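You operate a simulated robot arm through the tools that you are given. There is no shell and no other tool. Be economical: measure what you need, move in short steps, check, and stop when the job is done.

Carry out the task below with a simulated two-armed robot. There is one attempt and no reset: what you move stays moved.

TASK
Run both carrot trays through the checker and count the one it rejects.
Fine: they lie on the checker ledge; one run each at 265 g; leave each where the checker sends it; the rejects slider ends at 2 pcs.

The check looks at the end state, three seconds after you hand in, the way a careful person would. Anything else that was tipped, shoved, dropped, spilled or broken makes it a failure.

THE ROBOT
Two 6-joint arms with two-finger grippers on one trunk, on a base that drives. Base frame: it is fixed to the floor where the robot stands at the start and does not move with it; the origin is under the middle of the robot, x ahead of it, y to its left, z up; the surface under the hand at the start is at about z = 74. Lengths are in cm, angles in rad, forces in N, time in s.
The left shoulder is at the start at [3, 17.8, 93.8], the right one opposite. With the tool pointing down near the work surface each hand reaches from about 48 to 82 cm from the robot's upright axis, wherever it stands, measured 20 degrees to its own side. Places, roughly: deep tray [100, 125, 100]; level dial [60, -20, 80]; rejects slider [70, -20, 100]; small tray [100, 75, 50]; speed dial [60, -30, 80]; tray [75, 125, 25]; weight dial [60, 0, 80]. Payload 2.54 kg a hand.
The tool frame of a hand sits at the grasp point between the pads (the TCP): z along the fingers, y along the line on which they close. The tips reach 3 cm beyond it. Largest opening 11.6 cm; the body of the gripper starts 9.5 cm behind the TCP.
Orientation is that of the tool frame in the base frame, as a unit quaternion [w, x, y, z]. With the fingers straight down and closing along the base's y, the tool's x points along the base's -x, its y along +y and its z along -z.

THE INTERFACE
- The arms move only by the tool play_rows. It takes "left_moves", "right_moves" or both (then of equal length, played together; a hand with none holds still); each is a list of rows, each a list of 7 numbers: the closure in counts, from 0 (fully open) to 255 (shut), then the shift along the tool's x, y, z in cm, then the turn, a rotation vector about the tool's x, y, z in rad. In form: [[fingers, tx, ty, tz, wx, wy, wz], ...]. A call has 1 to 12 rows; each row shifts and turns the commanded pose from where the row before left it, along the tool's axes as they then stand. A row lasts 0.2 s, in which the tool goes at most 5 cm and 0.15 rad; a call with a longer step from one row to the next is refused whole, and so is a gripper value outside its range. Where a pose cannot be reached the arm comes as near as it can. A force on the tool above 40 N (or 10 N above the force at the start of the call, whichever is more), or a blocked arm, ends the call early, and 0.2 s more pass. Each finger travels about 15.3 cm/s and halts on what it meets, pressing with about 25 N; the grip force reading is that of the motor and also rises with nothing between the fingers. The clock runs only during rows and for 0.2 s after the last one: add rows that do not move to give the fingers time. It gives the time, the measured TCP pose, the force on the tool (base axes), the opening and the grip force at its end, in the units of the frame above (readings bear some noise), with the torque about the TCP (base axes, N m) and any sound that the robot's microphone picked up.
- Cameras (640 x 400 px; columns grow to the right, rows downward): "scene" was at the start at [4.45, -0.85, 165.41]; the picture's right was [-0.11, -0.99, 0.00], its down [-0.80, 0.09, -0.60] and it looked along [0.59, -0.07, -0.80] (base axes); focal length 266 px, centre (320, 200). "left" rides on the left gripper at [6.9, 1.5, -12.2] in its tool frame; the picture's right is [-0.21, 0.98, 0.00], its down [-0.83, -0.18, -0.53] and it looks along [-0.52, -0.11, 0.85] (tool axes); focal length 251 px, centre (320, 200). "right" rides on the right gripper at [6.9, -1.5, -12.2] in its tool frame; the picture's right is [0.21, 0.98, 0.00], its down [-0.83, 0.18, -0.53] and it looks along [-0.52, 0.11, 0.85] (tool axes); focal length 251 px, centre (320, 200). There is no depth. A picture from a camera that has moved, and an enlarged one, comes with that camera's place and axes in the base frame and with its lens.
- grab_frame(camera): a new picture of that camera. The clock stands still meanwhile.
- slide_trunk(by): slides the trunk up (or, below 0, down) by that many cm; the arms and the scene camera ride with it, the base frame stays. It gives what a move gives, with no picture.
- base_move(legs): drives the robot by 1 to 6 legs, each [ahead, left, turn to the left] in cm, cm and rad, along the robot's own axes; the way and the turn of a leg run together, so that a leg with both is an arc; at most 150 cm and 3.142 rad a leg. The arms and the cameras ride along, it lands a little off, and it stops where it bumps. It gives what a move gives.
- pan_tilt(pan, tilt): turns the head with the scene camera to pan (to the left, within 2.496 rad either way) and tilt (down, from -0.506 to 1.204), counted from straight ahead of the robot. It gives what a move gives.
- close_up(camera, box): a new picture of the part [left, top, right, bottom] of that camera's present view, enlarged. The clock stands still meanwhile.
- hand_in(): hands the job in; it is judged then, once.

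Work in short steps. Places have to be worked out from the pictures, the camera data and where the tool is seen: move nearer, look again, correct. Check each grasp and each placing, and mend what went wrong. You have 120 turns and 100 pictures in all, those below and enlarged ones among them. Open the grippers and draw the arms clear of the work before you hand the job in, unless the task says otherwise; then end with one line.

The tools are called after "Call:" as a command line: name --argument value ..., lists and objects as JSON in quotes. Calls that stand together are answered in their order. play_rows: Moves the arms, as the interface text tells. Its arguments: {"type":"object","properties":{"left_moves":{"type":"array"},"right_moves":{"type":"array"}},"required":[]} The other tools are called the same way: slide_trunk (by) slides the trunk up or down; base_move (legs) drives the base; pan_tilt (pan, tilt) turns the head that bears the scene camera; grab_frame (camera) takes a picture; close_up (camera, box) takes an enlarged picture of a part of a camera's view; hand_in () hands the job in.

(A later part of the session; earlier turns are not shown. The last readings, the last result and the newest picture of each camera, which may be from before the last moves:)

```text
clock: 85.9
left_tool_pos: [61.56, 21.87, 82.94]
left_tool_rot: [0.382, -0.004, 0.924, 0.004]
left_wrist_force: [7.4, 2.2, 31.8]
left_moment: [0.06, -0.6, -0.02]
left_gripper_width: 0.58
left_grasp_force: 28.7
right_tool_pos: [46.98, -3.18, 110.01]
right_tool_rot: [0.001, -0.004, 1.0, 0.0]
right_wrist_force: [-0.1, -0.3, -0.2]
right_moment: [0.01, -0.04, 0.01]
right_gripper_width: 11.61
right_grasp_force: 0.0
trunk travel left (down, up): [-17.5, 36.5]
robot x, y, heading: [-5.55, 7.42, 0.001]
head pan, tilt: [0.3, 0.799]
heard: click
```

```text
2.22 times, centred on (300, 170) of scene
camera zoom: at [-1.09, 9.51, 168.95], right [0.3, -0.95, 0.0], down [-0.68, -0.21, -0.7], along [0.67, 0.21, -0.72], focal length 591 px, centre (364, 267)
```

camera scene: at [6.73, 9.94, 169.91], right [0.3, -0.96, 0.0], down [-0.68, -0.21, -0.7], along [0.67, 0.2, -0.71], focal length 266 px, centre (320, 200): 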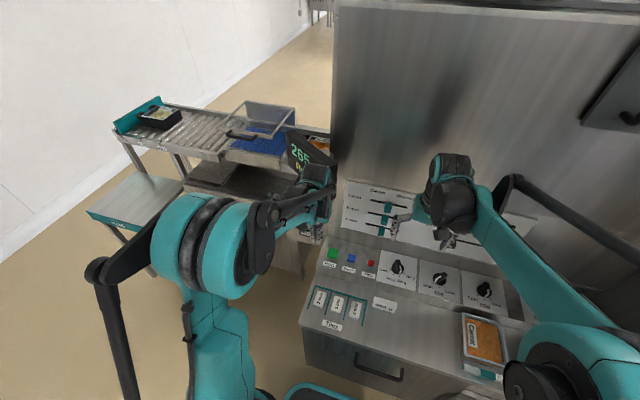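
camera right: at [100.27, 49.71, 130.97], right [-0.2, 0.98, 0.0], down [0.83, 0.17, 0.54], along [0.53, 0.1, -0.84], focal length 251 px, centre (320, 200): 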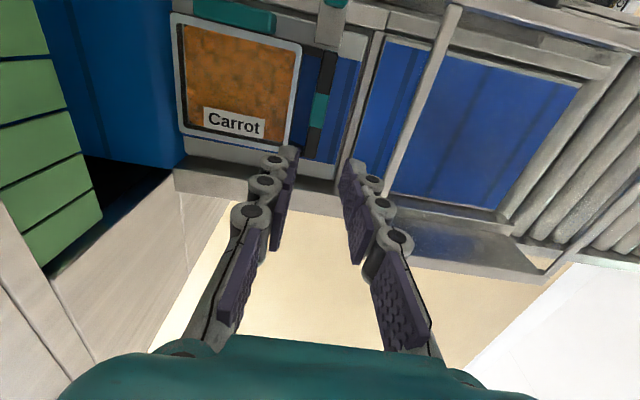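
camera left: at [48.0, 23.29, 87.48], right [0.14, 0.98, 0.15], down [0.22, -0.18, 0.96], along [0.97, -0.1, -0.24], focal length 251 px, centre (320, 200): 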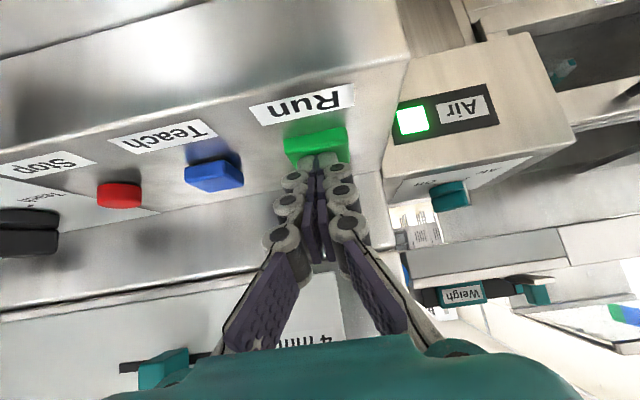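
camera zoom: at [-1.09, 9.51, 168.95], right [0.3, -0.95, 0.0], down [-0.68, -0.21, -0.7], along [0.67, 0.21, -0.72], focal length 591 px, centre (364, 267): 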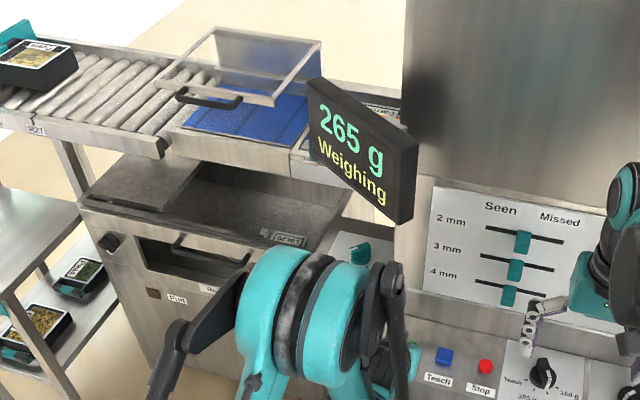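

Click — "Weighing". Lift off the button and watch.

Call:
slide_trunk --by 2.0

Call:
play_rows --left_moves '[[255, -0.7, 0, -0.7, 0, 0, 0], [255, -2, 0, -3, 0, 0, 0], [255, -1, 0, -4, 0, 0, 0], [255, 0, 0, -4, 0, 0, 0], [255, 0, 0, 0, 0, 0, 0], [255, 0, 0, 0, 0, 0, 0]]'

Call:
close_up --camera "scene" --box '[150, 50, 410, 260]'

```text
clock: 86.6
left_tool_pos: [61.51, 21.85, 84.62]
left_tool_rot: [0.378, -0.004, 0.926, 0.004]
left_wrist_force: [0.6, -0.1, 0.4]
left_moment: [-0.02, -0.01, 0.0]
left_gripper_width: 0.01
left_grasp_force: 28.7
right_tool_pos: [47.19, -3.04, 111.82]
right_tool_rot: [0.001, -0.004, 1.0, -0.001]
right_wrist_force: [0.6, -0.5, 0.0]
right_moment: [0.02, 0.01, -0.01]
right_gripper_width: 11.61
right_grasp_force: 0.0
trunk travel left (down, up): [-19.5, 34.5]
robot x, y, heading: [-5.38, 6.77, -0.002]
head pan, tilt: [0.3, 0.799]
```

```text
clock: 88.0
left_tool_pos: [55.82, 21.76, 95.48]
left_tool_rot: [0.379, -0.004, 0.926, 0.004]
left_wrist_force: [0.3, -0.2, -0.4]
left_moment: [0.01, 0.02, 0.0]
left_gripper_width: 0.02
left_grasp_force: 29.1
right_tool_pos: [47.1, -3.17, 111.89]
right_tool_rot: [0.001, -0.003, 1.0, 0.0]
right_wrist_force: [0.4, -1.1, -0.2]
right_moment: [0.02, -0.03, 0.01]
right_gripper_width: 11.6
right_grasp_force: 0.1
trunk travel left (down, up): [-19.5, 34.5]
robot x, y, heading: [-5.76, 7.67, 0.0]
head pan, tilt: [0.3, 0.799]
```

```text
1.90 times, centred on (280, 155) of scene
camera zoom: at [-0.91, 9.55, 170.92], right [0.3, -0.95, 0.0], down [-0.68, -0.21, -0.7], along [0.67, 0.21, -0.72], focal length 507 px, centre (396, 286)
```

zoom: 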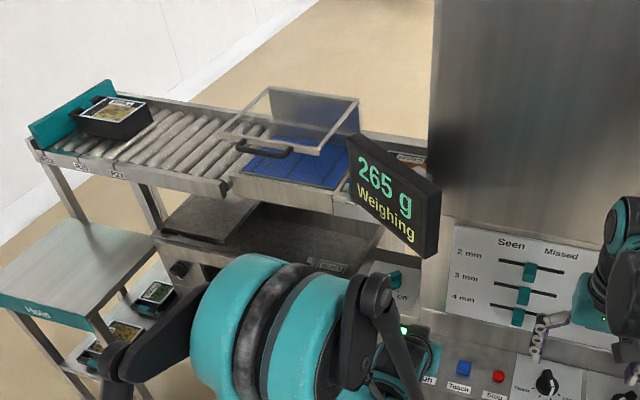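

Still weighing; back the left hand away while time passes and look again.

Call:
play_rows --left_moves '[[255, 2, 0, -3, 0, 0, 0], [255, 2, 0, -3, 0, 0, 0], [255, 2, 0, -3, 0, 0, 0], [255, 0, 0, -3, 0, 0, 0], [255, 0, 0, 0, 0, 0, 0], [255, 0, 0, 0, 0, 0, 0], [255, 0, 0, 0, 0, 0, 0], [255, 0, 0, 0, 0, 0, 0], [255, 0, 0, 0, 0, 0, 0], [255, 0, 0, 0, 0, 0, 0], [255, 0, 0, 0, 0, 0, 0], [255, 0, 0, 0, 0, 0, 0]]'

Call:
close_up --camera "scene" --box '[150, 50, 410, 260]'

```text
clock: 90.6
left_tool_pos: [43.43, 21.51, 99.84]
left_tool_rot: [0.38, -0.005, 0.925, 0.005]
left_wrist_force: [-1.3, -0.5, 0.6]
left_moment: [0.05, 0.0, -0.01]
left_gripper_width: 0.0
left_grasp_force: 28.3
right_tool_pos: [47.02, -3.0, 111.9]
right_tool_rot: [0.002, -0.003, 1.0, 0.0]
right_wrist_force: [-0.8, 0.8, 0.0]
right_moment: [0.02, 0.01, 0.01]
right_gripper_width: 11.61
right_grasp_force: 0.1
trunk travel left (down, up): [-19.5, 34.5]
robot x, y, heading: [-5.21, 7.18, 0.004]
head pan, tilt: [0.3, 0.799]
```

```text
1.90 times, centred on (280, 155) of scene
camera zoom: at [-0.84, 9.56, 170.91], right [0.3, -0.95, 0.0], down [-0.68, -0.21, -0.7], along [0.67, 0.21, -0.72], focal length 507 px, centre (396, 286)
```

zoom: 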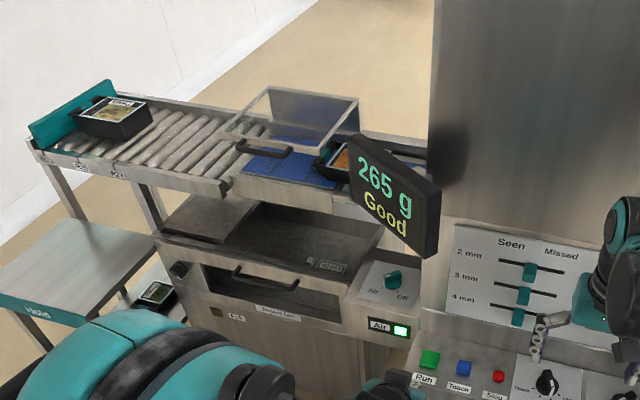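

"Good" — tray 1 is moving on. Meanwhile go to tray 2 (handle ≈(38.7, −32.5)) and rotate the right hand by −90°, restoring the left one.

Call:
base_move --legs '[[-15, 0, 0], [0, -20.5, 0]]'

Call:
play_rows --left_moves '[[255, 0, 0, 0, 0, 0.13, 0], [255, 0, 0, 0, 0, 0.13, 0], [255, 0, 0, 0, 0, 0.13, 0], [255, 0, 0, 0, 0, 0.13, 0], [255, 0, 0, 0, 0, 0.13, 0], [255, 0, 0, 0, 0, 0.13, 0], [255, 0, 2, -2, 0, 0, 0], [255, 0, 2, -2, 0, 0, 0], [255, 0, 2, -2, 0, 0, 0], [255, 0, 2, -2, 0, 0, 0], [255, 0, 2, -2, 0, 0, 0]]' --right_moves '[[0, 0, 0, 0, 0, 0, -0.143], [0, 0, 0, 0, 0, 0, -0.143], [0, 0, 0, 0, 0, 0, -0.143], [0, 0, 0, 0, 0, 0, -0.143], [0, 0, 0, 0, 0, 0, -0.143], [0, 0, 0, 0, 0, 0, -0.143], [0, 0, 0, 0, 0, 0, -0.143], [0, 0, 0, 0, 0, 0, -0.143], [0, 0, 0, 0, 0, 0, -0.143], [0, 0, 0, 0, 0, 0, -0.143], [0, 0, 0, 0, 0, 0, -0.143]]'

Call:
pan_tilt --pan 0.6 --tilt 0.6

Call:
close_up --camera "scene" --box '[220, 80, 480, 290]'

```text
clock: 93.2
left_tool_pos: [28.12, 1.09, 99.84]
left_tool_rot: [0.379, -0.004, 0.925, 0.005]
left_wrist_force: [-0.9, -1.3, 0.9]
left_moment: [0.01, -0.01, 0.04]
left_gripper_width: 0.0
left_grasp_force: 28.9
right_tool_pos: [31.72, -23.41, 111.94]
right_tool_rot: [0.001, -0.003, 1.0, 0.0]
right_wrist_force: [0.1, -1.0, 0.2]
right_moment: [0.08, 0.01, -0.03]
right_gripper_width: 11.59
right_grasp_force: 0.1
trunk travel left (down, up): [-19.5, 34.5]
robot x, y, heading: [-20.9, -13.47, 0.001]
head pan, tilt: [0.3, 0.799]
```

```text
clock: 95.6
left_tool_pos: [27.68, 11.15, 109.71]
left_tool_rot: [-0.001, -0.006, 1.0, 0.002]
left_wrist_force: [-0.4, 0.0, -0.5]
left_moment: [0.0, 0.01, -0.04]
left_gripper_width: 0.0
left_grasp_force: 28.7
right_tool_pos: [31.67, -23.47, 111.85]
right_tool_rot: [-0.002, 0.711, -0.704, 0.001]
right_wrist_force: [-0.7, -0.2, -0.6]
right_moment: [0.0, 0.0, -0.02]
right_gripper_width: 11.6
right_grasp_force: 0.0
trunk travel left (down, up): [-19.5, 34.5]
robot x, y, heading: [-21.17, -13.05, 0.005]
head pan, tilt: [0.3, 0.799]
```

```text
clock: 96.4
left_tool_pos: [27.82, 11.02, 109.55]
left_tool_rot: [-0.002, -0.005, 1.0, 0.002]
left_wrist_force: [0.4, 0.3, 0.1]
left_moment: [0.02, -0.01, -0.01]
left_gripper_width: 0.0
left_grasp_force: 28.4
right_tool_pos: [31.8, -23.37, 111.74]
right_tool_rot: [-0.001, 0.71, -0.704, 0.001]
right_wrist_force: [0.1, -0.2, 0.0]
right_moment: [-0.01, 0.04, -0.01]
right_gripper_width: 11.61
right_grasp_force: 0.1
trunk travel left (down, up): [-19.5, 34.5]
robot x, y, heading: [-21.11, -13.16, -0.002]
head pan, tilt: [0.6, 0.6]
```

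```text
1.90 times, centred on (350, 185) of scene
camera zoom: at [-16.63, -8.2, 172.6], right [0.57, -0.82, 0.0], down [-0.47, -0.32, -0.82], along [0.68, 0.47, -0.57], focal length 507 px, centre (263, 229)
```

zoom: 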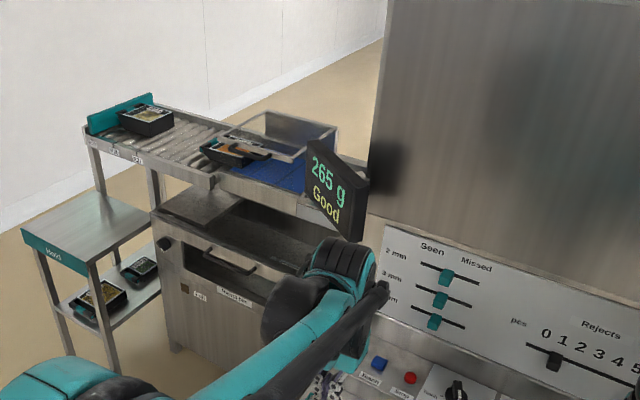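

Tray 1 is passing onto the rollers. Move the right hand above tray 2's handle.

Call:
play_rows --right_moves '[[0, 1.52, -1.15, 3.2, 0, 0, 0], [0, 1.52, -1.15, 3.2, 0, 0, 0], [0, 1.52, -1.15, 3.2, 0, 0, 0], [0, 1.52, -1.15, 3.2, 0, 0, 0], [0, 1.52, -1.15, 3.2, 0, 0, 0], [0, 1.52, -1.15, 3.2, 0, 0, 0], [189, 0, 0, 0, 0, 0, 0], [189, 0, 0, 0, 0, 0, 0], [189, 0, 0, 0, 0, 0, 0]]'

Call:
grab_frame --camera "right"

```text
clock: 98.4
left_tool_pos: [27.75, 11.04, 109.74]
left_tool_rot: [-0.001, -0.005, 1.0, 0.002]
left_wrist_force: [0.4, 0.3, 0.1]
left_moment: [-0.07, -0.01, -0.01]
left_gripper_width: 0.01
left_grasp_force: 28.2
right_tool_pos: [39.1, -32.66, 92.4]
right_tool_rot: [-0.002, 0.71, -0.704, 0.001]
right_wrist_force: [-0.2, -0.2, -0.3]
right_moment: [-0.04, 0.01, 0.0]
right_gripper_width: 3.02
right_grasp_force: 0.0
trunk travel left (down, up): [-19.5, 34.5]
robot x, y, heading: [-20.85, -13.18, 0.001]
head pan, tilt: [0.6, 0.6]
```

```text
33 pictures are left
camera right: at [40.74, -39.61, 104.73], right [-0.97, -0.22, 0.0], down [-0.19, 0.82, 0.53], along [-0.12, 0.52, -0.85], focal length 251 px, centre (320, 200)
```

right: 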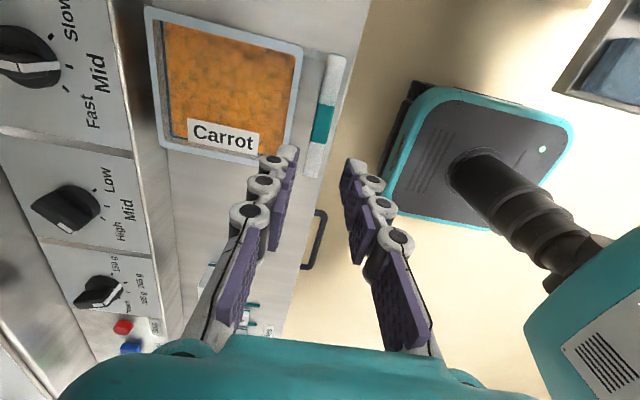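

Aligned within 0.2 cm. Correct and descend around the bar, then check.

Call:
play_rows --right_moves '[[189, 0, 0.2, 3.5, 0, 0, 0], [189, 0, 0, 3.5, 0, 0, 0], [189, 0, 0, 2.5, 0, 0, 0], [189, 0, 0, 2, 0, 0, 0], [189, 0, 0, 2, 0, 0, 0], [189, 0, 0, 1, 0, 0, 0], [189, 0, 0, 0, 0, 0, 0]]'

Call:
grab_frame --camera "right"

```text
clock: 100.0
left_tool_pos: [27.84, 11.09, 109.59]
left_tool_rot: [-0.001, -0.006, 1.0, 0.002]
left_wrist_force: [-0.7, 0.0, 0.7]
left_moment: [-0.01, -0.01, -0.04]
left_gripper_width: 0.0
left_grasp_force: 28.2
right_tool_pos: [38.99, -32.28, 78.08]
right_tool_rot: [-0.002, 0.71, -0.704, 0.002]
right_wrist_force: [-0.9, 0.3, -0.2]
right_moment: [0.02, -0.01, -0.04]
right_gripper_width: 2.98
right_grasp_force: 0.1
trunk travel left (down, up): [-19.5, 34.5]
robot x, y, heading: [-21.08, -13.28, 0.003]
head pan, tilt: [0.6, 0.6]
```

```text
32 pictures are left
camera right: at [40.49, -39.23, 90.33], right [-0.97, -0.22, 0.0], down [-0.19, 0.82, 0.53], along [-0.12, 0.52, -0.85], focal length 251 px, centre (320, 200)
```

right: 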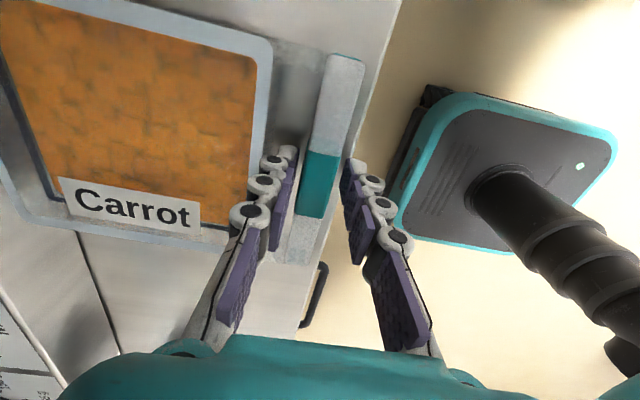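

Good straddle. Grip, lift, raise trunk, and check the hold.

Call:
play_rows --right_moves '[[255, 0, 0, 0.2, 0, 0, 0], [255, 0, 0, 0, 0, 0, 0], [255, 0, 0, 0, 0, 0, 0], [255, 0, 0, -1, 0, 0, 0], [255, 0, 0, -2, 0, 0, 0], [255, 0, 0, -2, 0, 0, 0], [255, 0, 0, -2, 0, 0, 0], [255, 0, 0, -2, 0, 0, 0], [255, 0, 0, -2, 0, 0, 0]]'

Call:
slide_trunk --by 21.5

Call:
grab_frame --camera "right"

```text
clock: 102.0
left_tool_pos: [27.76, 11.12, 109.61]
left_tool_rot: [-0.001, -0.006, 1.0, 0.001]
left_wrist_force: [0.4, -0.8, 0.6]
left_moment: [-0.01, -0.03, 0.02]
left_gripper_width: 0.0
left_grasp_force: 28.1
right_tool_pos: [38.63, -32.5, 89.09]
right_tool_rot: [-0.001, 0.711, -0.704, 0.001]
right_wrist_force: [0.6, 0.4, -2.1]
right_moment: [0.03, 0.2, 0.01]
right_gripper_width: 1.69
right_grasp_force: 24.5
trunk travel left (down, up): [-19.5, 34.5]
robot x, y, heading: [-21.3, -13.26, 0.003]
head pan, tilt: [0.6, 0.6]
```

```text
clock: 104.3
left_tool_pos: [27.91, 10.96, 131.09]
left_tool_rot: [-0.001, -0.006, 1.0, 0.002]
left_wrist_force: [-0.2, -0.5, -1.0]
left_moment: [0.0, 0.03, -0.04]
left_gripper_width: 0.0
left_grasp_force: 28.6
right_tool_pos: [38.78, -32.37, 110.56]
right_tool_rot: [-0.001, 0.71, -0.704, 0.002]
right_wrist_force: [0.6, -0.5, -2.1]
right_moment: [0.03, 0.21, -0.04]
right_gripper_width: 1.71
right_grasp_force: 24.6
trunk travel left (down, up): [-41.0, 13.0]
robot x, y, heading: [-20.61, -13.18, 0.004]
head pan, tilt: [0.6, 0.6]
```

```text
31 pictures are left
camera right: at [40.25, -39.33, 122.74], right [-0.97, -0.22, 0.0], down [-0.19, 0.82, 0.53], along [-0.12, 0.52, -0.85], focal length 251 px, centre (320, 200)
```

right: 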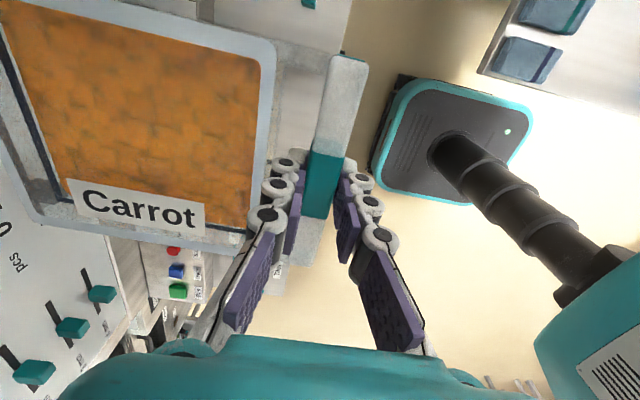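

Held well. Back off and drive left; rotate the hand and shift it for passing the screen.

Call:
base_move --legs '[[-12, 0, -0.003], [0, 83.5, 0]]'

Call:
play_rows --right_moves '[[255, 0, 0, -1, 0, 0, 0.131], [255, 0, 0, -1, 0, 0, 0.131], [255, 0, 0, -1, 0, 0, 0.131], [255, 0, 0, -1, 0, 0, 0.131], [255, 0, 0, -1, 0, 0, 0.131], [255, 0, 0, -1, 0, 0, 0.131], [255, 0, 0, -1, 0, 0, 0.131], [255, 0, 0, -1, 0, 0, 0.131], [255, 0, 0, 0, 0, 0, 0.131], [255, 0, 0, 0, 0, 0, 0.131], [255, 0, 0, 0, 0, 0, 0.131], [255, 0, 0, 0, 0, 0, 0.131]]'

Call:
play_rows --right_moves '[[255, 0, 2.5, 0, 0, 0, 0], [255, 0, 2.5, 0, 0, 0, 0], [255, 0, 2.5, 0, 0, 0, 0], [255, 0, 2.5, 0, 0, 0, 0], [255, 0, 0, 0, 0, 0, 0]]'

Call:
pan_tilt --pan 0.1 --tilt 0.6

Call:
close_up --camera "scene" --box '[130, 100, 490, 320]'

```text
clock: 109.7
left_tool_pos: [15.63, 96.18, 131.18]
left_tool_rot: [-0.002, -0.004, 1.0, 0.002]
left_wrist_force: [0.6, -0.3, 0.3]
left_moment: [-0.01, 0.02, -0.01]
left_gripper_width: 0.02
left_grasp_force: 28.3
right_tool_pos: [26.38, 52.7, 110.49]
right_tool_rot: [-0.001, 0.71, -0.704, 0.002]
right_wrist_force: [-0.5, 0.0, -2.3]
right_moment: [0.01, 0.22, 0.01]
right_gripper_width: 1.73
right_grasp_force: 25.3
trunk travel left (down, up): [-41.0, 13.0]
robot x, y, heading: [-33.09, 72.06, 0.003]
head pan, tilt: [0.6, 0.6]
```

```text
clock: 112.3
left_tool_pos: [15.6, 96.33, 131.18]
left_tool_rot: [-0.002, -0.004, 1.0, 0.002]
left_wrist_force: [0.2, 0.6, 0.0]
left_moment: [-0.02, 0.04, 0.04]
left_gripper_width: 0.0
left_grasp_force: 28.4
right_tool_pos: [26.49, 52.65, 118.52]
right_tool_rot: [0.001, -0.001, 1.0, 0.0]
right_wrist_force: [-0.1, 0.6, -1.9]
right_moment: [0.23, 0.02, 0.01]
right_gripper_width: 1.7
right_grasp_force: 25.0
trunk travel left (down, up): [-41.0, 13.0]
robot x, y, heading: [-33.37, 72.27, 0.004]
head pan, tilt: [0.6, 0.6]
```

```text
clock: 113.5
left_tool_pos: [15.59, 96.14, 131.21]
left_tool_rot: [-0.001, -0.004, 1.0, 0.001]
left_wrist_force: [-0.5, -0.2, -0.7]
left_moment: [0.02, -0.06, -0.01]
left_gripper_width: 0.0
left_grasp_force: 28.9
right_tool_pos: [26.21, 62.7, 118.29]
right_tool_rot: [0.001, -0.003, 1.0, 0.0]
right_wrist_force: [-0.4, -0.6, -2.2]
right_moment: [0.24, 0.02, 0.0]
right_gripper_width: 1.71
right_grasp_force: 25.5
trunk travel left (down, up): [-41.0, 13.0]
robot x, y, heading: [-33.54, 71.91, -0.0]
head pan, tilt: [0.6, 0.6]
```

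```text
clock: 114.4
left_tool_pos: [15.54, 96.33, 131.09]
left_tool_rot: [-0.001, -0.004, 1.0, 0.002]
left_wrist_force: [-0.1, -0.1, 0.1]
left_moment: [-0.02, 0.03, 0.03]
left_gripper_width: 0.0
left_grasp_force: 28.8
right_tool_pos: [26.19, 62.84, 118.36]
right_tool_rot: [0.002, -0.003, 1.0, 0.0]
right_wrist_force: [0.2, 0.1, -2.4]
right_moment: [0.2, -0.03, 0.02]
right_gripper_width: 1.72
right_grasp_force: 25.5
trunk travel left (down, up): [-41.0, 13.0]
robot x, y, heading: [-33.22, 72.34, -0.001]
head pan, tilt: [0.099, 0.6]
```

```text
1.78 times, centred on (310, 210) of scene
camera zoom: at [-27.34, 72.98, 194.1], right [0.1, -0.99, 0.0], down [-0.56, -0.06, -0.82], along [0.82, 0.08, -0.57], focal length 473 px, centre (338, 182)
```

zoom: 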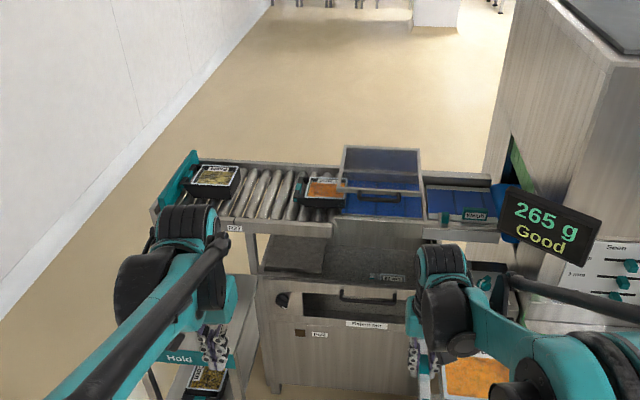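

Tray 1 sits on the rollers (Good). Drive in with tray 2.

Call:
base_move --legs '[[65, 0, 0.01]]'

Call:
play_rows --right_moves '[[255, -3.5, 0, 0, 0, 0, 0], [255, -3.5, 0, 0, 0, 0, 0], [255, -3.5, 0, 0, 0, 0, 0], [255, -3.5, 0, 0, 0, 0, 0], [255, 0, 0, 0, 0, 0, 0]]'

```text
clock: 118.0
left_tool_pos: [81.57, 96.3, 131.18]
left_tool_rot: [-0.001, -0.005, 1.0, 0.001]
left_wrist_force: [-0.1, 0.1, 0.1]
left_moment: [0.05, 0.03, 0.01]
left_gripper_width: 0.0
left_grasp_force: 28.8
right_tool_pos: [92.28, 62.95, 118.43]
right_tool_rot: [0.001, -0.003, 1.0, 0.0]
right_wrist_force: [0.0, 0.6, -1.5]
right_moment: [0.18, -0.02, 0.03]
right_gripper_width: 1.71
right_grasp_force: 25.5
trunk travel left (down, up): [-41.0, 13.0]
robot x, y, heading: [32.53, 72.36, 0.001]
head pan, tilt: [0.099, 0.6]
```

```text
clock: 119.2
left_tool_pos: [81.45, 96.38, 131.15]
left_tool_rot: [-0.001, -0.005, 1.0, 0.002]
left_wrist_force: [0.4, -0.2, 0.2]
left_moment: [-0.04, -0.02, 0.0]
left_gripper_width: 0.0
left_grasp_force: 28.9
right_tool_pos: [106.57, 63.03, 118.39]
right_tool_rot: [0.002, -0.002, 1.0, 0.0]
right_wrist_force: [0.4, -0.1, -1.3]
right_moment: [0.18, -0.03, 0.01]
right_gripper_width: 1.71
right_grasp_force: 25.2
trunk travel left (down, up): [-41.0, 13.0]
robot x, y, heading: [32.63, 72.32, 0.005]
head pan, tilt: [0.099, 0.6]
```

Call:
play_rows --right_moves '[[255, -0.8, -3, 0, 0, 0, 0], [255, 0, -3, 0, 0, 0, 0], [255, 0, -3, 0, 0, 0, 0], [255, 0, -2.8, 0, 0, 0, 0], [255, 0, 0, 4, 0, 0, 0], [255, 0, 0, 4, 0, 0, 0], [255, 0, 0, 3, 0, 0, 0], [255, 0, 0, 3, 0, 0, 0], [255, 0, 0, 2, 0, 0, 0], [255, 0, 0, 1.3, 0, 0, 0], [255, 0, 0, 0, 0, 0, 0]]'

Call:
grab_frame --camera "right"

```text
clock: 121.7
left_tool_pos: [81.47, 96.57, 131.23]
left_tool_rot: [-0.001, -0.005, 1.0, 0.001]
left_wrist_force: [0.1, -0.2, -0.1]
left_moment: [0.01, -0.02, 0.03]
left_gripper_width: 0.0
left_grasp_force: 28.4
right_tool_pos: [107.09, 51.44, 101.09]
right_tool_rot: [0.004, -0.003, 1.0, 0.0]
right_wrist_force: [1.6, 6.2, 9.2]
right_moment: [-0.42, 0.61, -0.25]
right_gripper_width: 1.9
right_grasp_force: 25.0
trunk travel left (down, up): [-41.0, 13.0]
robot x, y, heading: [32.44, 72.15, -0.001]
head pan, tilt: [0.099, 0.6]
```

```text
29 pictures are left
camera right: at [100.22, 49.91, 113.39], right [-0.22, 0.98, 0.0], down [0.82, 0.19, 0.54], along [0.52, 0.12, -0.84], focal length 251 px, centre (320, 200)
```

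right: 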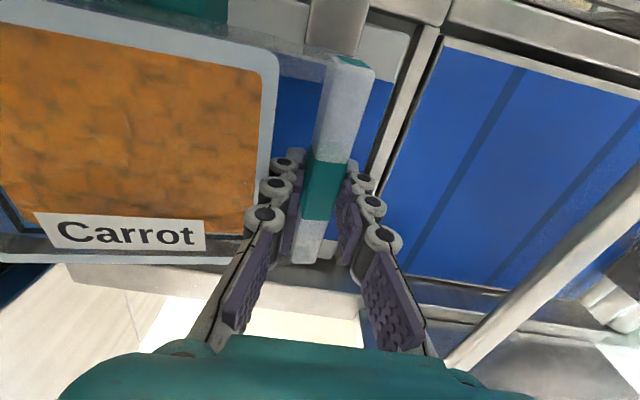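

Contact occurred early (near edge on the Weigh label or post). Raise 5 cm and look at how the tray sits.

Call:
play_rows --right_moves '[[255, 0, 0, -2, 0, 0, 0], [255, 0, 0, -3, 0, 0, 0], [255, 0, 0, 0, 0, 0, 0]]'

Call:
grab_frame --camera "right"

```text
clock: 122.5
left_tool_pos: [81.7, 96.41, 131.09]
left_tool_rot: [-0.002, -0.005, 1.0, 0.003]
left_wrist_force: [-0.4, 0.4, 0.3]
left_moment: [0.0, 0.01, 0.04]
left_gripper_width: 0.0
left_grasp_force: 28.7
right_tool_pos: [107.17, 51.14, 105.86]
right_tool_rot: [0.002, -0.003, 1.0, 0.0]
right_wrist_force: [0.4, -0.3, -2.2]
right_moment: [0.19, 0.0, 0.0]
right_gripper_width: 1.7
right_grasp_force: 25.6
trunk travel left (down, up): [-41.0, 13.0]
robot x, y, heading: [32.73, 72.05, 0.006]
head pan, tilt: [0.099, 0.6]
```

```text
28 pictures are left
camera right: at [100.18, 49.62, 118.19], right [-0.22, 0.98, 0.0], down [0.82, 0.19, 0.54], along [0.52, 0.12, -0.84], focal length 251 px, centre (320, 200)
```

right: 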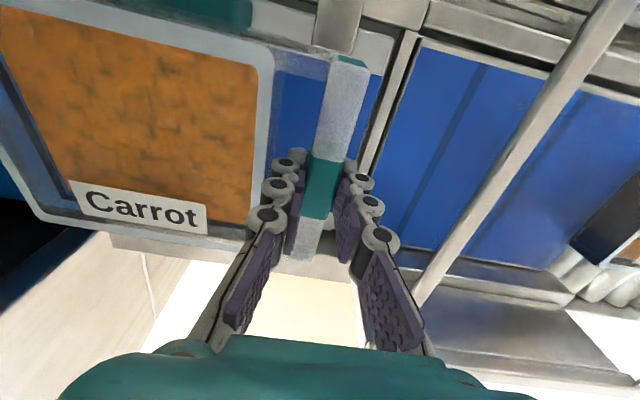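

The tray recovered in the grip. It needs ~1.3 cm more +x; raise and nudge the base forward 4 cm.

Call:
play_rows --right_moves '[[255, 0, 0, -4, 0, 0, 0], [255, 0, 0, -4, 0, 0, 0]]'

Call:
base_move --legs '[[4, 0, 0]]'

```text
clock: 123.0
left_tool_pos: [81.55, 96.45, 131.22]
left_tool_rot: [-0.001, -0.005, 1.0, 0.002]
left_wrist_force: [-0.9, -0.1, -0.1]
left_moment: [-0.03, -0.03, 0.0]
left_gripper_width: 0.02
left_grasp_force: 28.2
right_tool_pos: [106.95, 51.18, 114.14]
right_tool_rot: [0.001, -0.002, 1.0, 0.0]
right_wrist_force: [-0.1, -0.4, -2.4]
right_moment: [0.2, -0.01, -0.03]
right_gripper_width: 1.69
right_grasp_force: 24.5
trunk travel left (down, up): [-41.0, 13.0]
robot x, y, heading: [32.61, 72.32, 0.003]
head pan, tilt: [0.099, 0.6]
```

```text
clock: 123.9
left_tool_pos: [85.36, 96.36, 131.19]
left_tool_rot: [0.0, -0.004, 1.0, 0.002]
left_wrist_force: [0.3, 0.4, -0.8]
left_moment: [-0.02, -0.04, -0.04]
left_gripper_width: 0.0
left_grasp_force: 28.2
right_tool_pos: [110.73, 51.1, 114.21]
right_tool_rot: [0.003, -0.002, 1.0, 0.001]
right_wrist_force: [-0.6, 0.4, -1.6]
right_moment: [0.21, -0.05, 0.0]
right_gripper_width: 1.71
right_grasp_force: 25.0
trunk travel left (down, up): [-41.0, 13.0]
robot x, y, heading: [36.59, 72.31, -0.0]
head pan, tilt: [0.099, 0.6]
```

Call:
play_rows --right_moves '[[255, 1.9, 0, 2, 0, 0, 0], [255, 0, 0, 4, 0, 0, 0], [255, 0, 0, 3, 0, 0, 0], [255, 0, 0, 2, 0, 0, 0], [255, 0, 0, 1, 0, 0, 0], [255, 0, 0, 0, 0, 0, 0]]'

Call:
grab_frame --camera "right"

```text
clock: 125.3
left_tool_pos: [85.51, 96.34, 131.06]
left_tool_rot: [-0.001, -0.004, 1.0, 0.001]
left_wrist_force: [-0.2, 0.3, -0.6]
left_moment: [-0.01, -0.04, 0.01]
left_gripper_width: 0.0
left_grasp_force: 28.2
right_tool_pos: [109.03, 51.29, 102.04]
right_tool_rot: [0.002, -0.002, 1.0, 0.0]
right_wrist_force: [-1.1, 0.5, -3.2]
right_moment: [0.19, -0.01, 0.03]
right_gripper_width: 1.71
right_grasp_force: 25.2
trunk travel left (down, up): [-41.0, 13.0]
robot x, y, heading: [36.94, 72.24, 0.002]
head pan, tilt: [0.099, 0.6]
```

```text
27 pictures are left
camera right: at [102.12, 49.62, 114.2], right [-0.22, 0.98, 0.0], down [0.82, 0.19, 0.54], along [0.52, 0.12, -0.84], focal length 251 px, centre (320, 200)
```

right: 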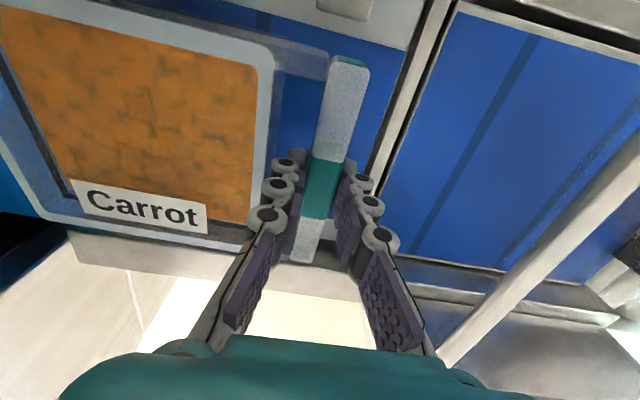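

Clear. Lower onto the plate (contact expected near 98.7).

Call:
play_rows --right_moves '[[255, 0, 0, 1, 0, 0, 0], [255, 0, 0, 1, 0, 0, 0], [255, 0, 0, 0.7, 0, 0, 0], [255, 0, 0, 0.4, 0, 0, 0], [255, 0, 0, 0.2, 0, 0, 0], [255, 0, 0, 0, 0, 0, 0]]'

```text
clock: 126.7
left_tool_pos: [85.38, 96.36, 131.2]
left_tool_rot: [-0.001, -0.004, 1.0, 0.001]
left_wrist_force: [-0.5, -0.2, 0.2]
left_moment: [0.0, -0.01, -0.01]
left_gripper_width: 0.0
left_grasp_force: 28.2
right_tool_pos: [109.09, 51.19, 98.81]
right_tool_rot: [0.001, -0.002, 1.0, 0.001]
right_wrist_force: [-2.9, 1.7, 10.1]
right_moment: [-0.1, -0.66, 0.1]
right_gripper_width: 1.73
right_grasp_force: 24.7
trunk travel left (down, up): [-41.0, 13.0]
robot x, y, heading: [36.29, 72.31, 0.0]
head pan, tilt: [0.099, 0.6]
```

Contact. Release partially and look before rising.

Call:
play_rows --right_moves '[[191, 0, 0, -0.1, 0, 0, 0], [191, 0, 0, 0, 0, 0, 0], [191, 0, 0, 0, 0, 0, 0]]'

Call:
grab_frame --camera "right"

```text
clock: 127.5
left_tool_pos: [85.65, 96.38, 131.12]
left_tool_rot: [-0.002, -0.004, 1.0, 0.002]
left_wrist_force: [0.3, 0.0, -0.6]
left_moment: [0.0, 0.01, 0.02]
left_gripper_width: 0.04
left_grasp_force: 28.4
right_tool_pos: [109.2, 51.19, 98.79]
right_tool_rot: [0.001, -0.001, 1.0, 0.0]
right_wrist_force: [0.4, 0.0, 0.1]
right_moment: [0.04, 0.02, 0.0]
right_gripper_width: 2.91
right_grasp_force: 0.1
trunk travel left (down, up): [-41.0, 13.0]
robot x, y, heading: [36.71, 72.36, 0.001]
head pan, tilt: [0.099, 0.6]
```

```text
26 pictures are left
camera right: at [102.31, 49.59, 111.03], right [-0.22, 0.98, 0.0], down [0.82, 0.19, 0.54], along [0.52, 0.12, -0.84], focal length 251 px, centre (320, 200)
```

right: 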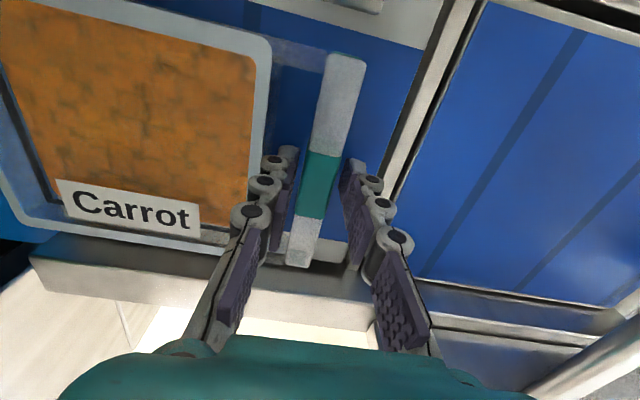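

Tray 2 sits flat on the plate. Rise, withdraw the arm and drive back to the console.

Call:
play_rows --right_moves '[[191, 0, 0, -2, 0, 0, 0], [191, 0, 0, -4, 0, 0, 0], [191, 0, 0, -4, 0, 0, 0], [191, 0, 0, -4, 0, 0, 0], [191, 0, 0, -4, 0, 0, 0], [191, 0, 0, -3, 0, 0, 0], [191, 0, 3.5, 0, 0, 0, 0], [191, 0, 3.5, 0, 0, 0, 0], [191, 4.5, 0, 0, 0, 0, 0], [191, 4.5, 0, 0, 0, 0, 0], [191, 4.5, 0, 0, 0, 0, 0], [191, 4.5, 0, 0, 0, 0, 0]]'

Call:
close_up --camera "scene" --box '[160, 130, 560, 380]'

Call:
base_move --legs '[[-64, 0, 0], [0, -65, 0]]'

Call:
slide_trunk --by -21.5

```text
clock: 130.1
left_tool_pos: [85.29, 96.37, 131.32]
left_tool_rot: [-0.001, -0.004, 1.0, 0.002]
left_wrist_force: [-0.4, -0.3, 0.9]
left_moment: [-0.03, -0.05, 0.0]
left_gripper_width: 0.0
left_grasp_force: 28.8
right_tool_pos: [90.39, 58.16, 119.7]
right_tool_rot: [0.002, -0.002, 1.0, 0.0]
right_wrist_force: [-0.6, -0.2, -0.1]
right_moment: [0.02, -0.02, -0.01]
right_gripper_width: 2.94
right_grasp_force: 0.1
trunk travel left (down, up): [-41.0, 13.0]
robot x, y, heading: [36.81, 72.33, 0.002]
head pan, tilt: [0.099, 0.6]
```

```text
1.60 times, centred on (360, 255) of scene
camera zoom: at [42.29, 73.11, 194.11], right [0.1, -0.99, 0.0], down [-0.56, -0.06, -0.83], along [0.82, 0.08, -0.56], focal length 426 px, centre (256, 112)
```

zoom: 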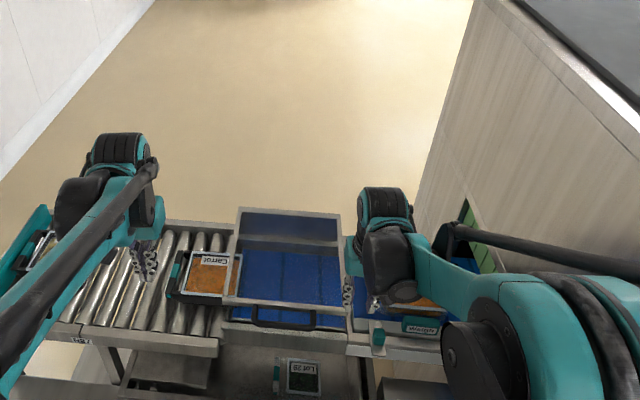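

```text
clock: 136.8
left_tool_pos: [22.51, 33.24, 131.2]
left_tool_rot: [-0.001, -0.014, 1.0, 0.002]
left_wrist_force: [-0.1, 0.2, 0.3]
left_moment: [0.0, -0.01, 0.04]
left_gripper_width: 0.0
left_grasp_force: 28.7
right_tool_pos: [28.45, -4.75, 119.69]
right_tool_rot: [0.002, -0.012, 1.0, 0.0]
right_wrist_force: [0.9, 0.5, -1.3]
right_moment: [-0.01, 0.01, 0.03]
right_gripper_width: 2.89
right_grasp_force: 0.1
trunk travel left (down, up): [-41.0, 13.0]
robot x, y, heading: [-25.95, 8.36, 0.019]
head pan, tilt: [0.099, 0.6]
```

```text
clock: 139.1
left_tool_pos: [22.35, 33.23, 109.78]
left_tool_rot: [-0.001, -0.014, 1.0, 0.002]
left_wrist_force: [0.4, 0.6, 0.9]
left_moment: [0.05, -0.02, 0.03]
left_gripper_width: 0.03
left_grasp_force: 28.4
right_tool_pos: [28.5, -4.84, 98.03]
right_tool_rot: [0.002, -0.013, 1.0, 0.0]
right_wrist_force: [0.5, 0.0, 0.0]
right_moment: [0.02, -0.01, -0.01]
right_gripper_width: 2.93
right_grasp_force: 0.0
trunk travel left (down, up): [-19.5, 34.5]
robot x, y, heading: [-26.0, 8.32, 0.021]
head pan, tilt: [0.099, 0.6]
```

Position the robot as for the first press, tilt the left hand again (right hand raised).

Call:
play_rows --left_moves '[[255, 0, 0, 0, 0, -0.13, 0], [255, 0, 0, 0, 0, -0.13, 0], [255, 0, 0, 0, 0, -0.13, 0], [255, 0, 0, 0, 0, -0.13, 0], [255, 0, 0, 0, 0, -0.13, 0], [255, 0, 0, 0, 0, -0.135, 0]]' --right_moves '[[255, 0, 0, -3, 0, 0, 0], [255, 0, 0, -3, 0, 0, 0], [255, 0, 0, -3, 0, 0, 0], [255, 0, 0, -3, 0, 0, 0], [255, 0, 0, -2, 0, 0, 0], [255, 0, 0, 0, 0, 0, 0]]'

Call:
base_move --legs '[[20, 0, -0.018]]'

```text
clock: 140.5
left_tool_pos: [22.34, 33.35, 109.62]
left_tool_rot: [0.381, -0.012, 0.924, 0.007]
left_wrist_force: [-0.1, 0.3, 0.0]
left_moment: [0.01, 0.0, 0.03]
left_gripper_width: 0.0
left_grasp_force: 28.8
right_tool_pos: [28.1, -4.89, 112.27]
right_tool_rot: [0.001, -0.012, 1.0, 0.0]
right_wrist_force: [0.1, 0.6, 0.2]
right_moment: [0.01, 0.02, -0.04]
right_gripper_width: 0.02
right_grasp_force: 24.8
trunk travel left (down, up): [-19.5, 34.5]
robot x, y, heading: [-25.91, 8.09, 0.024]
head pan, tilt: [0.099, 0.6]
```

```text
clock: 142.2
left_tool_pos: [43.39, 32.52, 109.63]
left_tool_rot: [0.38, -0.003, 0.925, 0.003]
left_wrist_force: [0.7, 0.6, -0.9]
left_moment: [0.02, 0.01, 0.0]
left_gripper_width: 0.0
left_grasp_force: 28.3
right_tool_pos: [48.36, -5.89, 112.19]
right_tool_rot: [0.002, -0.001, 1.0, -0.001]
right_wrist_force: [0.2, -0.4, -0.7]
right_moment: [-0.01, 0.01, 0.02]
right_gripper_width: 0.0
right_grasp_force: 25.3
trunk travel left (down, up): [-19.5, 34.5]
robot x, y, heading: [-5.43, 8.12, -0.001]
head pan, tilt: [0.099, 0.6]
```

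Call:
play_rows --left_moves '[[255, 0.55, -1.31, 3.45, 0, 0, 0], [255, 0.55, -1.31, 3.45, 0, 0, 0], [255, 0.55, -1.31, 3.45, 0, 0, 0], [255, 0.55, -1.31, 3.45, 0, 0, 0], [255, 0.55, -1.31, 3.45, 0, 0, 0], [255, 0.55, -1.31, 3.45, 0, 0, 0], [255, 0.55, -1.31, 3.45, 0, 0, 0], [255, 0.55, -1.31, 3.45, 0, 0, 0], [255, 0, 0, 0, 0, 0, 0]]'

Call:
grab_frame --camera "left"

```text
clock: 144.2
left_tool_pos: [59.84, 22.1, 87.14]
left_tool_rot: [0.38, -0.002, 0.925, 0.003]
left_wrist_force: [0.9, 0.7, 0.1]
left_moment: [0.02, -0.03, 0.01]
left_gripper_width: 0.0
left_grasp_force: 29.1
left hand out of reach, approached as far as the arm can: row 8
right_tool_pos: [48.2, -5.78, 112.26]
right_tool_rot: [0.002, -0.001, 1.0, 0.0]
right_wrist_force: [-0.5, 0.8, 0.5]
right_moment: [0.01, -0.04, -0.03]
right_gripper_width: 0.0
right_grasp_force: 25.1
trunk travel left (down, up): [-19.5, 34.5]
robot x, y, heading: [-5.63, 8.5, 0.003]
head pan, tilt: [0.099, 0.6]
```

```text
24 pictures are left
camera left: at [46.31, 23.48, 90.89], right [0.15, 0.98, 0.15], down [0.21, -0.18, 0.96], along [0.97, -0.11, -0.23], focal length 251 px, centre (320, 200)
```

left: 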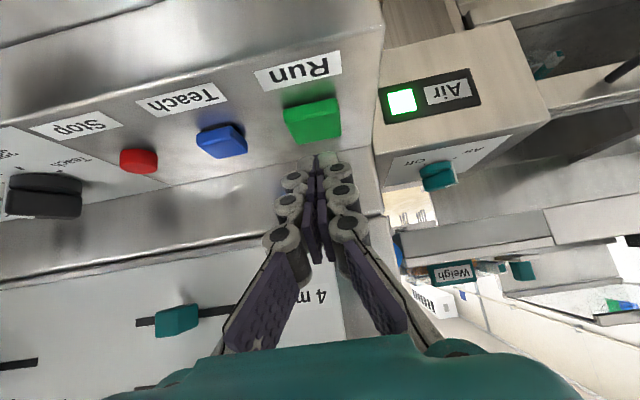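

Lined up over Run. Check the display before pressing.

Call:
pan_tilt --pan 0.3 --tilt 0.8

Call:
slide_trunk --by -2.5

Call:
close_up --camera "scene" --box '[150, 50, 410, 260]'

```text
clock: 144.9
left_tool_pos: [59.9, 22.19, 87.13]
left_tool_rot: [0.38, -0.002, 0.925, 0.003]
left_wrist_force: [-0.7, 0.0, 0.0]
left_moment: [-0.01, 0.0, -0.02]
left_gripper_width: 0.0
left_grasp_force: 28.7
right_tool_pos: [48.29, -5.84, 112.06]
right_tool_rot: [0.003, -0.001, 1.0, 0.0]
right_wrist_force: [-0.1, 0.2, 0.4]
right_moment: [0.01, -0.01, -0.01]
right_gripper_width: 0.02
right_grasp_force: 25.1
trunk travel left (down, up): [-19.5, 34.5]
robot x, y, heading: [-5.31, 8.58, -0.006]
head pan, tilt: [0.3, 0.799]
```

```text
clock: 145.6
left_tool_pos: [59.94, 22.06, 84.74]
left_tool_rot: [0.38, -0.002, 0.925, 0.003]
left_wrist_force: [-0.5, 0.8, 1.0]
left_moment: [-0.01, 0.0, -0.02]
left_gripper_width: 0.0
left_grasp_force: 28.2
right_tool_pos: [48.12, -5.92, 109.69]
right_tool_rot: [0.002, -0.001, 1.0, 0.0]
right_wrist_force: [-0.6, -0.1, -0.2]
right_moment: [0.01, 0.01, 0.02]
right_gripper_width: 0.0
right_grasp_force: 25.1
trunk travel left (down, up): [-17.0, 37.0]
robot x, y, heading: [-5.55, 8.19, -0.002]
head pan, tilt: [0.3, 0.799]
```

```text
1.90 times, centred on (280, 155) of scene
camera zoom: at [-0.82, 10.77, 168.42], right [0.3, -0.96, 0.0], down [-0.68, -0.21, -0.7], along [0.67, 0.21, -0.72], focal length 507 px, centre (396, 286)
```

zoom: 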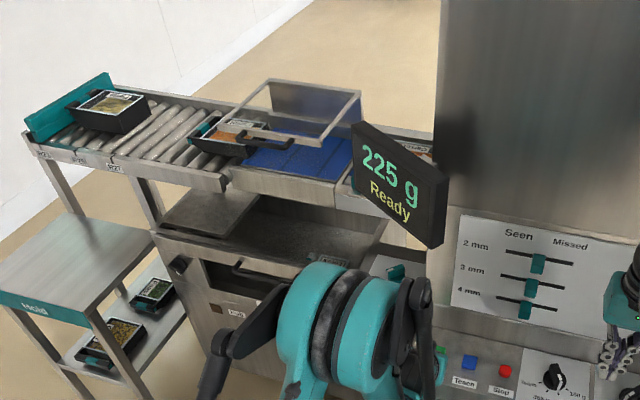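

225 g, Ready — this will be the reject. Press Run.

Call:
slide_trunk --by -1.8

```text
clock: 146.2
left_tool_pos: [59.83, 22.2, 82.98]
left_tool_rot: [0.381, -0.003, 0.925, 0.003]
left_wrist_force: [-1.2, -0.5, 2.4]
left_moment: [0.0, -0.02, 0.02]
left_gripper_width: 0.6
left_grasp_force: 29.0
right_tool_pos: [48.11, -5.82, 107.88]
right_tool_rot: [0.001, 0.0, 1.0, 0.0]
right_wrist_force: [-0.9, -0.1, 0.5]
right_moment: [0.0, 0.01, -0.04]
right_gripper_width: 0.02
right_grasp_force: 25.0
trunk travel left (down, up): [-15.2, 38.8]
robot x, y, heading: [-5.65, 8.41, 0.001]
head pan, tilt: [0.3, 0.799]
heard: click
```

Click heard. Lift off and check.

Call:
slide_trunk --by 2.5

Call:
play_rows --left_moves '[[255, -1.5, 0, -1.5, 0, 0, 0], [255, 0, 0, -4, 0, 0, 0], [255, 0, 0, -4, 0, 0, 0], [255, 0, 0, -4, 0, 0, 0], [255, 0, 0, -4, 0, 0, 0], [255, 0, 0, 0, 0, 0, 0], [255, 0, 0, 0, 0, 0, 0], [255, 0, 0, 0, 0, 0, 0], [255, 0, 0, 0, 0, 0, 0], [255, 0, 0, 0, 0, 0, 0], [255, 0, 0, 0, 0, 0, 0], [255, 0, 0, 0, 0, 0, 0]]'

Call:
close_up --camera "scene" --box '[150, 50, 410, 260]'

```text
clock: 146.9
left_tool_pos: [59.86, 22.06, 85.21]
left_tool_rot: [0.38, -0.002, 0.925, 0.003]
left_wrist_force: [-0.5, 0.1, 0.0]
left_moment: [0.02, -0.03, -0.02]
left_gripper_width: 0.0
left_grasp_force: 28.6
right_tool_pos: [48.3, -5.9, 110.32]
right_tool_rot: [0.002, -0.001, 1.0, 0.0]
right_wrist_force: [0.4, -0.6, -0.6]
right_moment: [-0.04, -0.02, 0.01]
right_gripper_width: 0.01
right_grasp_force: 24.5
trunk travel left (down, up): [-17.7, 36.3]
robot x, y, heading: [-5.36, 8.34, 0.002]
head pan, tilt: [0.3, 0.799]
```

```text
clock: 149.6
left_tool_pos: [48.75, 21.57, 98.87]
left_tool_rot: [0.381, -0.003, 0.925, 0.003]
left_wrist_force: [1.0, -0.3, 0.7]
left_moment: [-0.04, -0.04, 0.03]
left_gripper_width: 0.0
left_grasp_force: 28.7
right_tool_pos: [48.19, -5.87, 110.33]
right_tool_rot: [0.002, -0.001, 1.0, 0.0]
right_wrist_force: [-0.3, 0.3, 0.2]
right_moment: [-0.01, 0.01, 0.04]
right_gripper_width: 0.01
right_grasp_force: 24.8
trunk travel left (down, up): [-17.7, 36.3]
robot x, y, heading: [-5.61, 8.39, 0.004]
head pan, tilt: [0.3, 0.799]
```

```text
1.90 times, centred on (280, 155) of scene
camera zoom: at [-0.78, 10.77, 169.11], right [0.3, -0.96, 0.0], down [-0.69, -0.21, -0.7], along [0.67, 0.21, -0.72], focal length 507 px, centre (396, 286)
```

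zoom: 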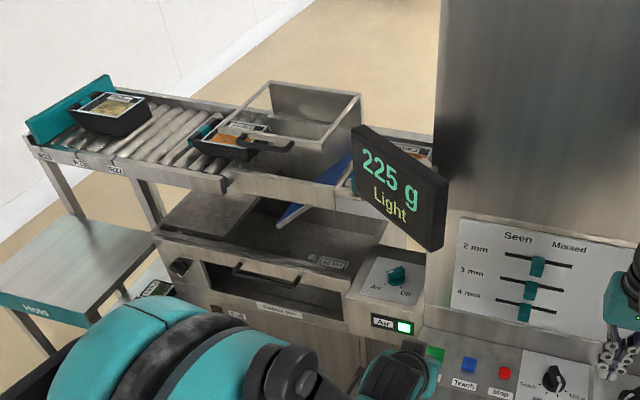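

Rejected as "Light" with the flap opening to the bin. Now prepare the slider: tilt the right hand forward ~1.2 rad and open it, restoring the left hand; then check the bin.

Call:
play_rows --left_moves '[[255, 0, 0, -3, 0, 0.13, 0], [255, 0, 0, -3, 0, 0.13, 0], [255, 0, 0, 0, 0, 0.13, 0], [255, 0, 0, 0, 0, 0.13, 0], [255, 0, 0, 0, 0, 0.13, 0], [255, 0, 0, 0, 0, 0.13, 0], [255, 0, 0, 0, 0, 0, 0], [255, 0, 0, 0, 0, 0, 0], [255, 0, 0, 0, 0, 0, 0]]' --right_moves '[[150, 0, -2, 0, 0, -0.133, 0], [150, 0, -2, 0, 0, -0.133, 0], [150, 0, -2, 0, 0, -0.133, 0], [150, 0, -2, 0, 0, -0.133, 0], [150, 0, -1.5, 0, 0, -0.133, 0], [150, 0, -1.5, 0, 0, -0.133, 0], [150, 0, 0, 0, 0, -0.133, 0], [150, 0, 0, 0, 0, -0.133, 0], [150, 0, 0, 0, 0, -0.133, 0]]'

Call:
grab_frame --camera "right"

Call:
close_up --camera "scene" --box '[150, 50, 410, 260]'

```text
clock: 151.6
left_tool_pos: [44.8, 21.97, 103.36]
left_tool_rot: [-0.001, -0.004, 1.0, 0.002]
left_wrist_force: [0.0, -0.1, 0.0]
left_moment: [0.0, 0.02, 0.0]
left_gripper_width: 0.01
left_grasp_force: 28.5
right_tool_pos: [48.3, -16.91, 110.27]
right_tool_rot: [0.566, -0.001, 0.824, 0.0]
right_wrist_force: [0.4, -0.2, 0.2]
right_moment: [0.01, 0.01, -0.02]
right_gripper_width: 4.79
right_grasp_force: 0.0
trunk travel left (down, up): [-17.7, 36.3]
robot x, y, heading: [-5.37, 8.81, 0.003]
head pan, tilt: [0.3, 0.799]
```

```text
21 pictures are left
camera right: at [34.39, -18.47, 108.35], right [-0.08, 0.98, -0.2], down [-0.2, 0.18, 0.96], along [0.98, 0.12, 0.18], focal length 251 px, centre (320, 200)
```

right: 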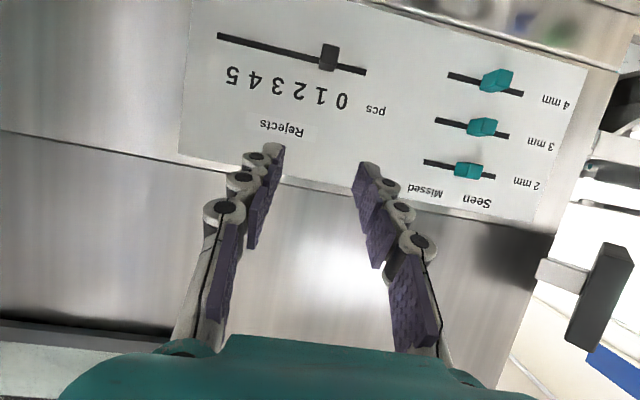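

```text
1.90 times, centred on (280, 155) of scene
camera zoom: at [-0.72, 10.74, 169.11], right [0.29, -0.96, 0.0], down [-0.69, -0.21, -0.7], along [0.67, 0.21, -0.72], focal length 507 px, centre (396, 286)
```

zoom: 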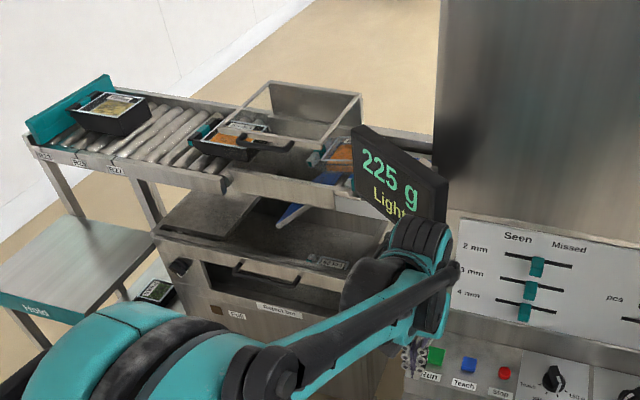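

Knob at ≈(69.3, −17, 96.4), on 1. Approach to about 8 cm short of it.

Call:
play_rows --right_moves '[[150, 1.07, 0, 3.3, 0, 0, 0], [150, 1.07, 0, 3.3, 0, 0, 0], [150, 1.07, 0, 3.3, 0, 0, 0], [150, 1.07, 0, 3.3, 0, 0, 0], [150, 1.07, 0, 3.3, 0, 0, 0], [150, 0, 0, 0, 0, 0, 0]]'

Call:
grab_frame --camera "right"

```text
clock: 152.9
left_tool_pos: [44.71, 21.95, 103.56]
left_tool_rot: [0.0, -0.003, 1.0, 0.002]
left_wrist_force: [-1.3, 0.4, 0.7]
left_moment: [-0.01, -0.01, 0.01]
left_gripper_width: 0.0
left_grasp_force: 28.4
right_tool_pos: [61.93, -16.66, 99.58]
right_tool_rot: [0.565, -0.002, 0.825, 0.002]
right_wrist_force: [-0.5, -0.1, -0.1]
right_moment: [0.03, 0.01, -0.01]
right_gripper_width: 4.8
right_grasp_force: 0.2
trunk travel left (down, up): [-17.7, 36.3]
robot x, y, heading: [-5.36, 8.52, -0.002]
head pan, tilt: [0.3, 0.799]
```

```text
19 pictures are left
camera right: at [48.13, -18.34, 97.5], right [-0.08, 0.98, -0.2], down [-0.2, 0.18, 0.96], along [0.98, 0.12, 0.18], focal length 251 px, centre (320, 200)
```

right: 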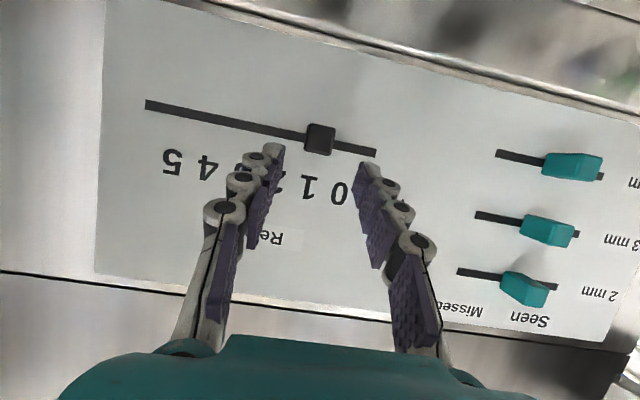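

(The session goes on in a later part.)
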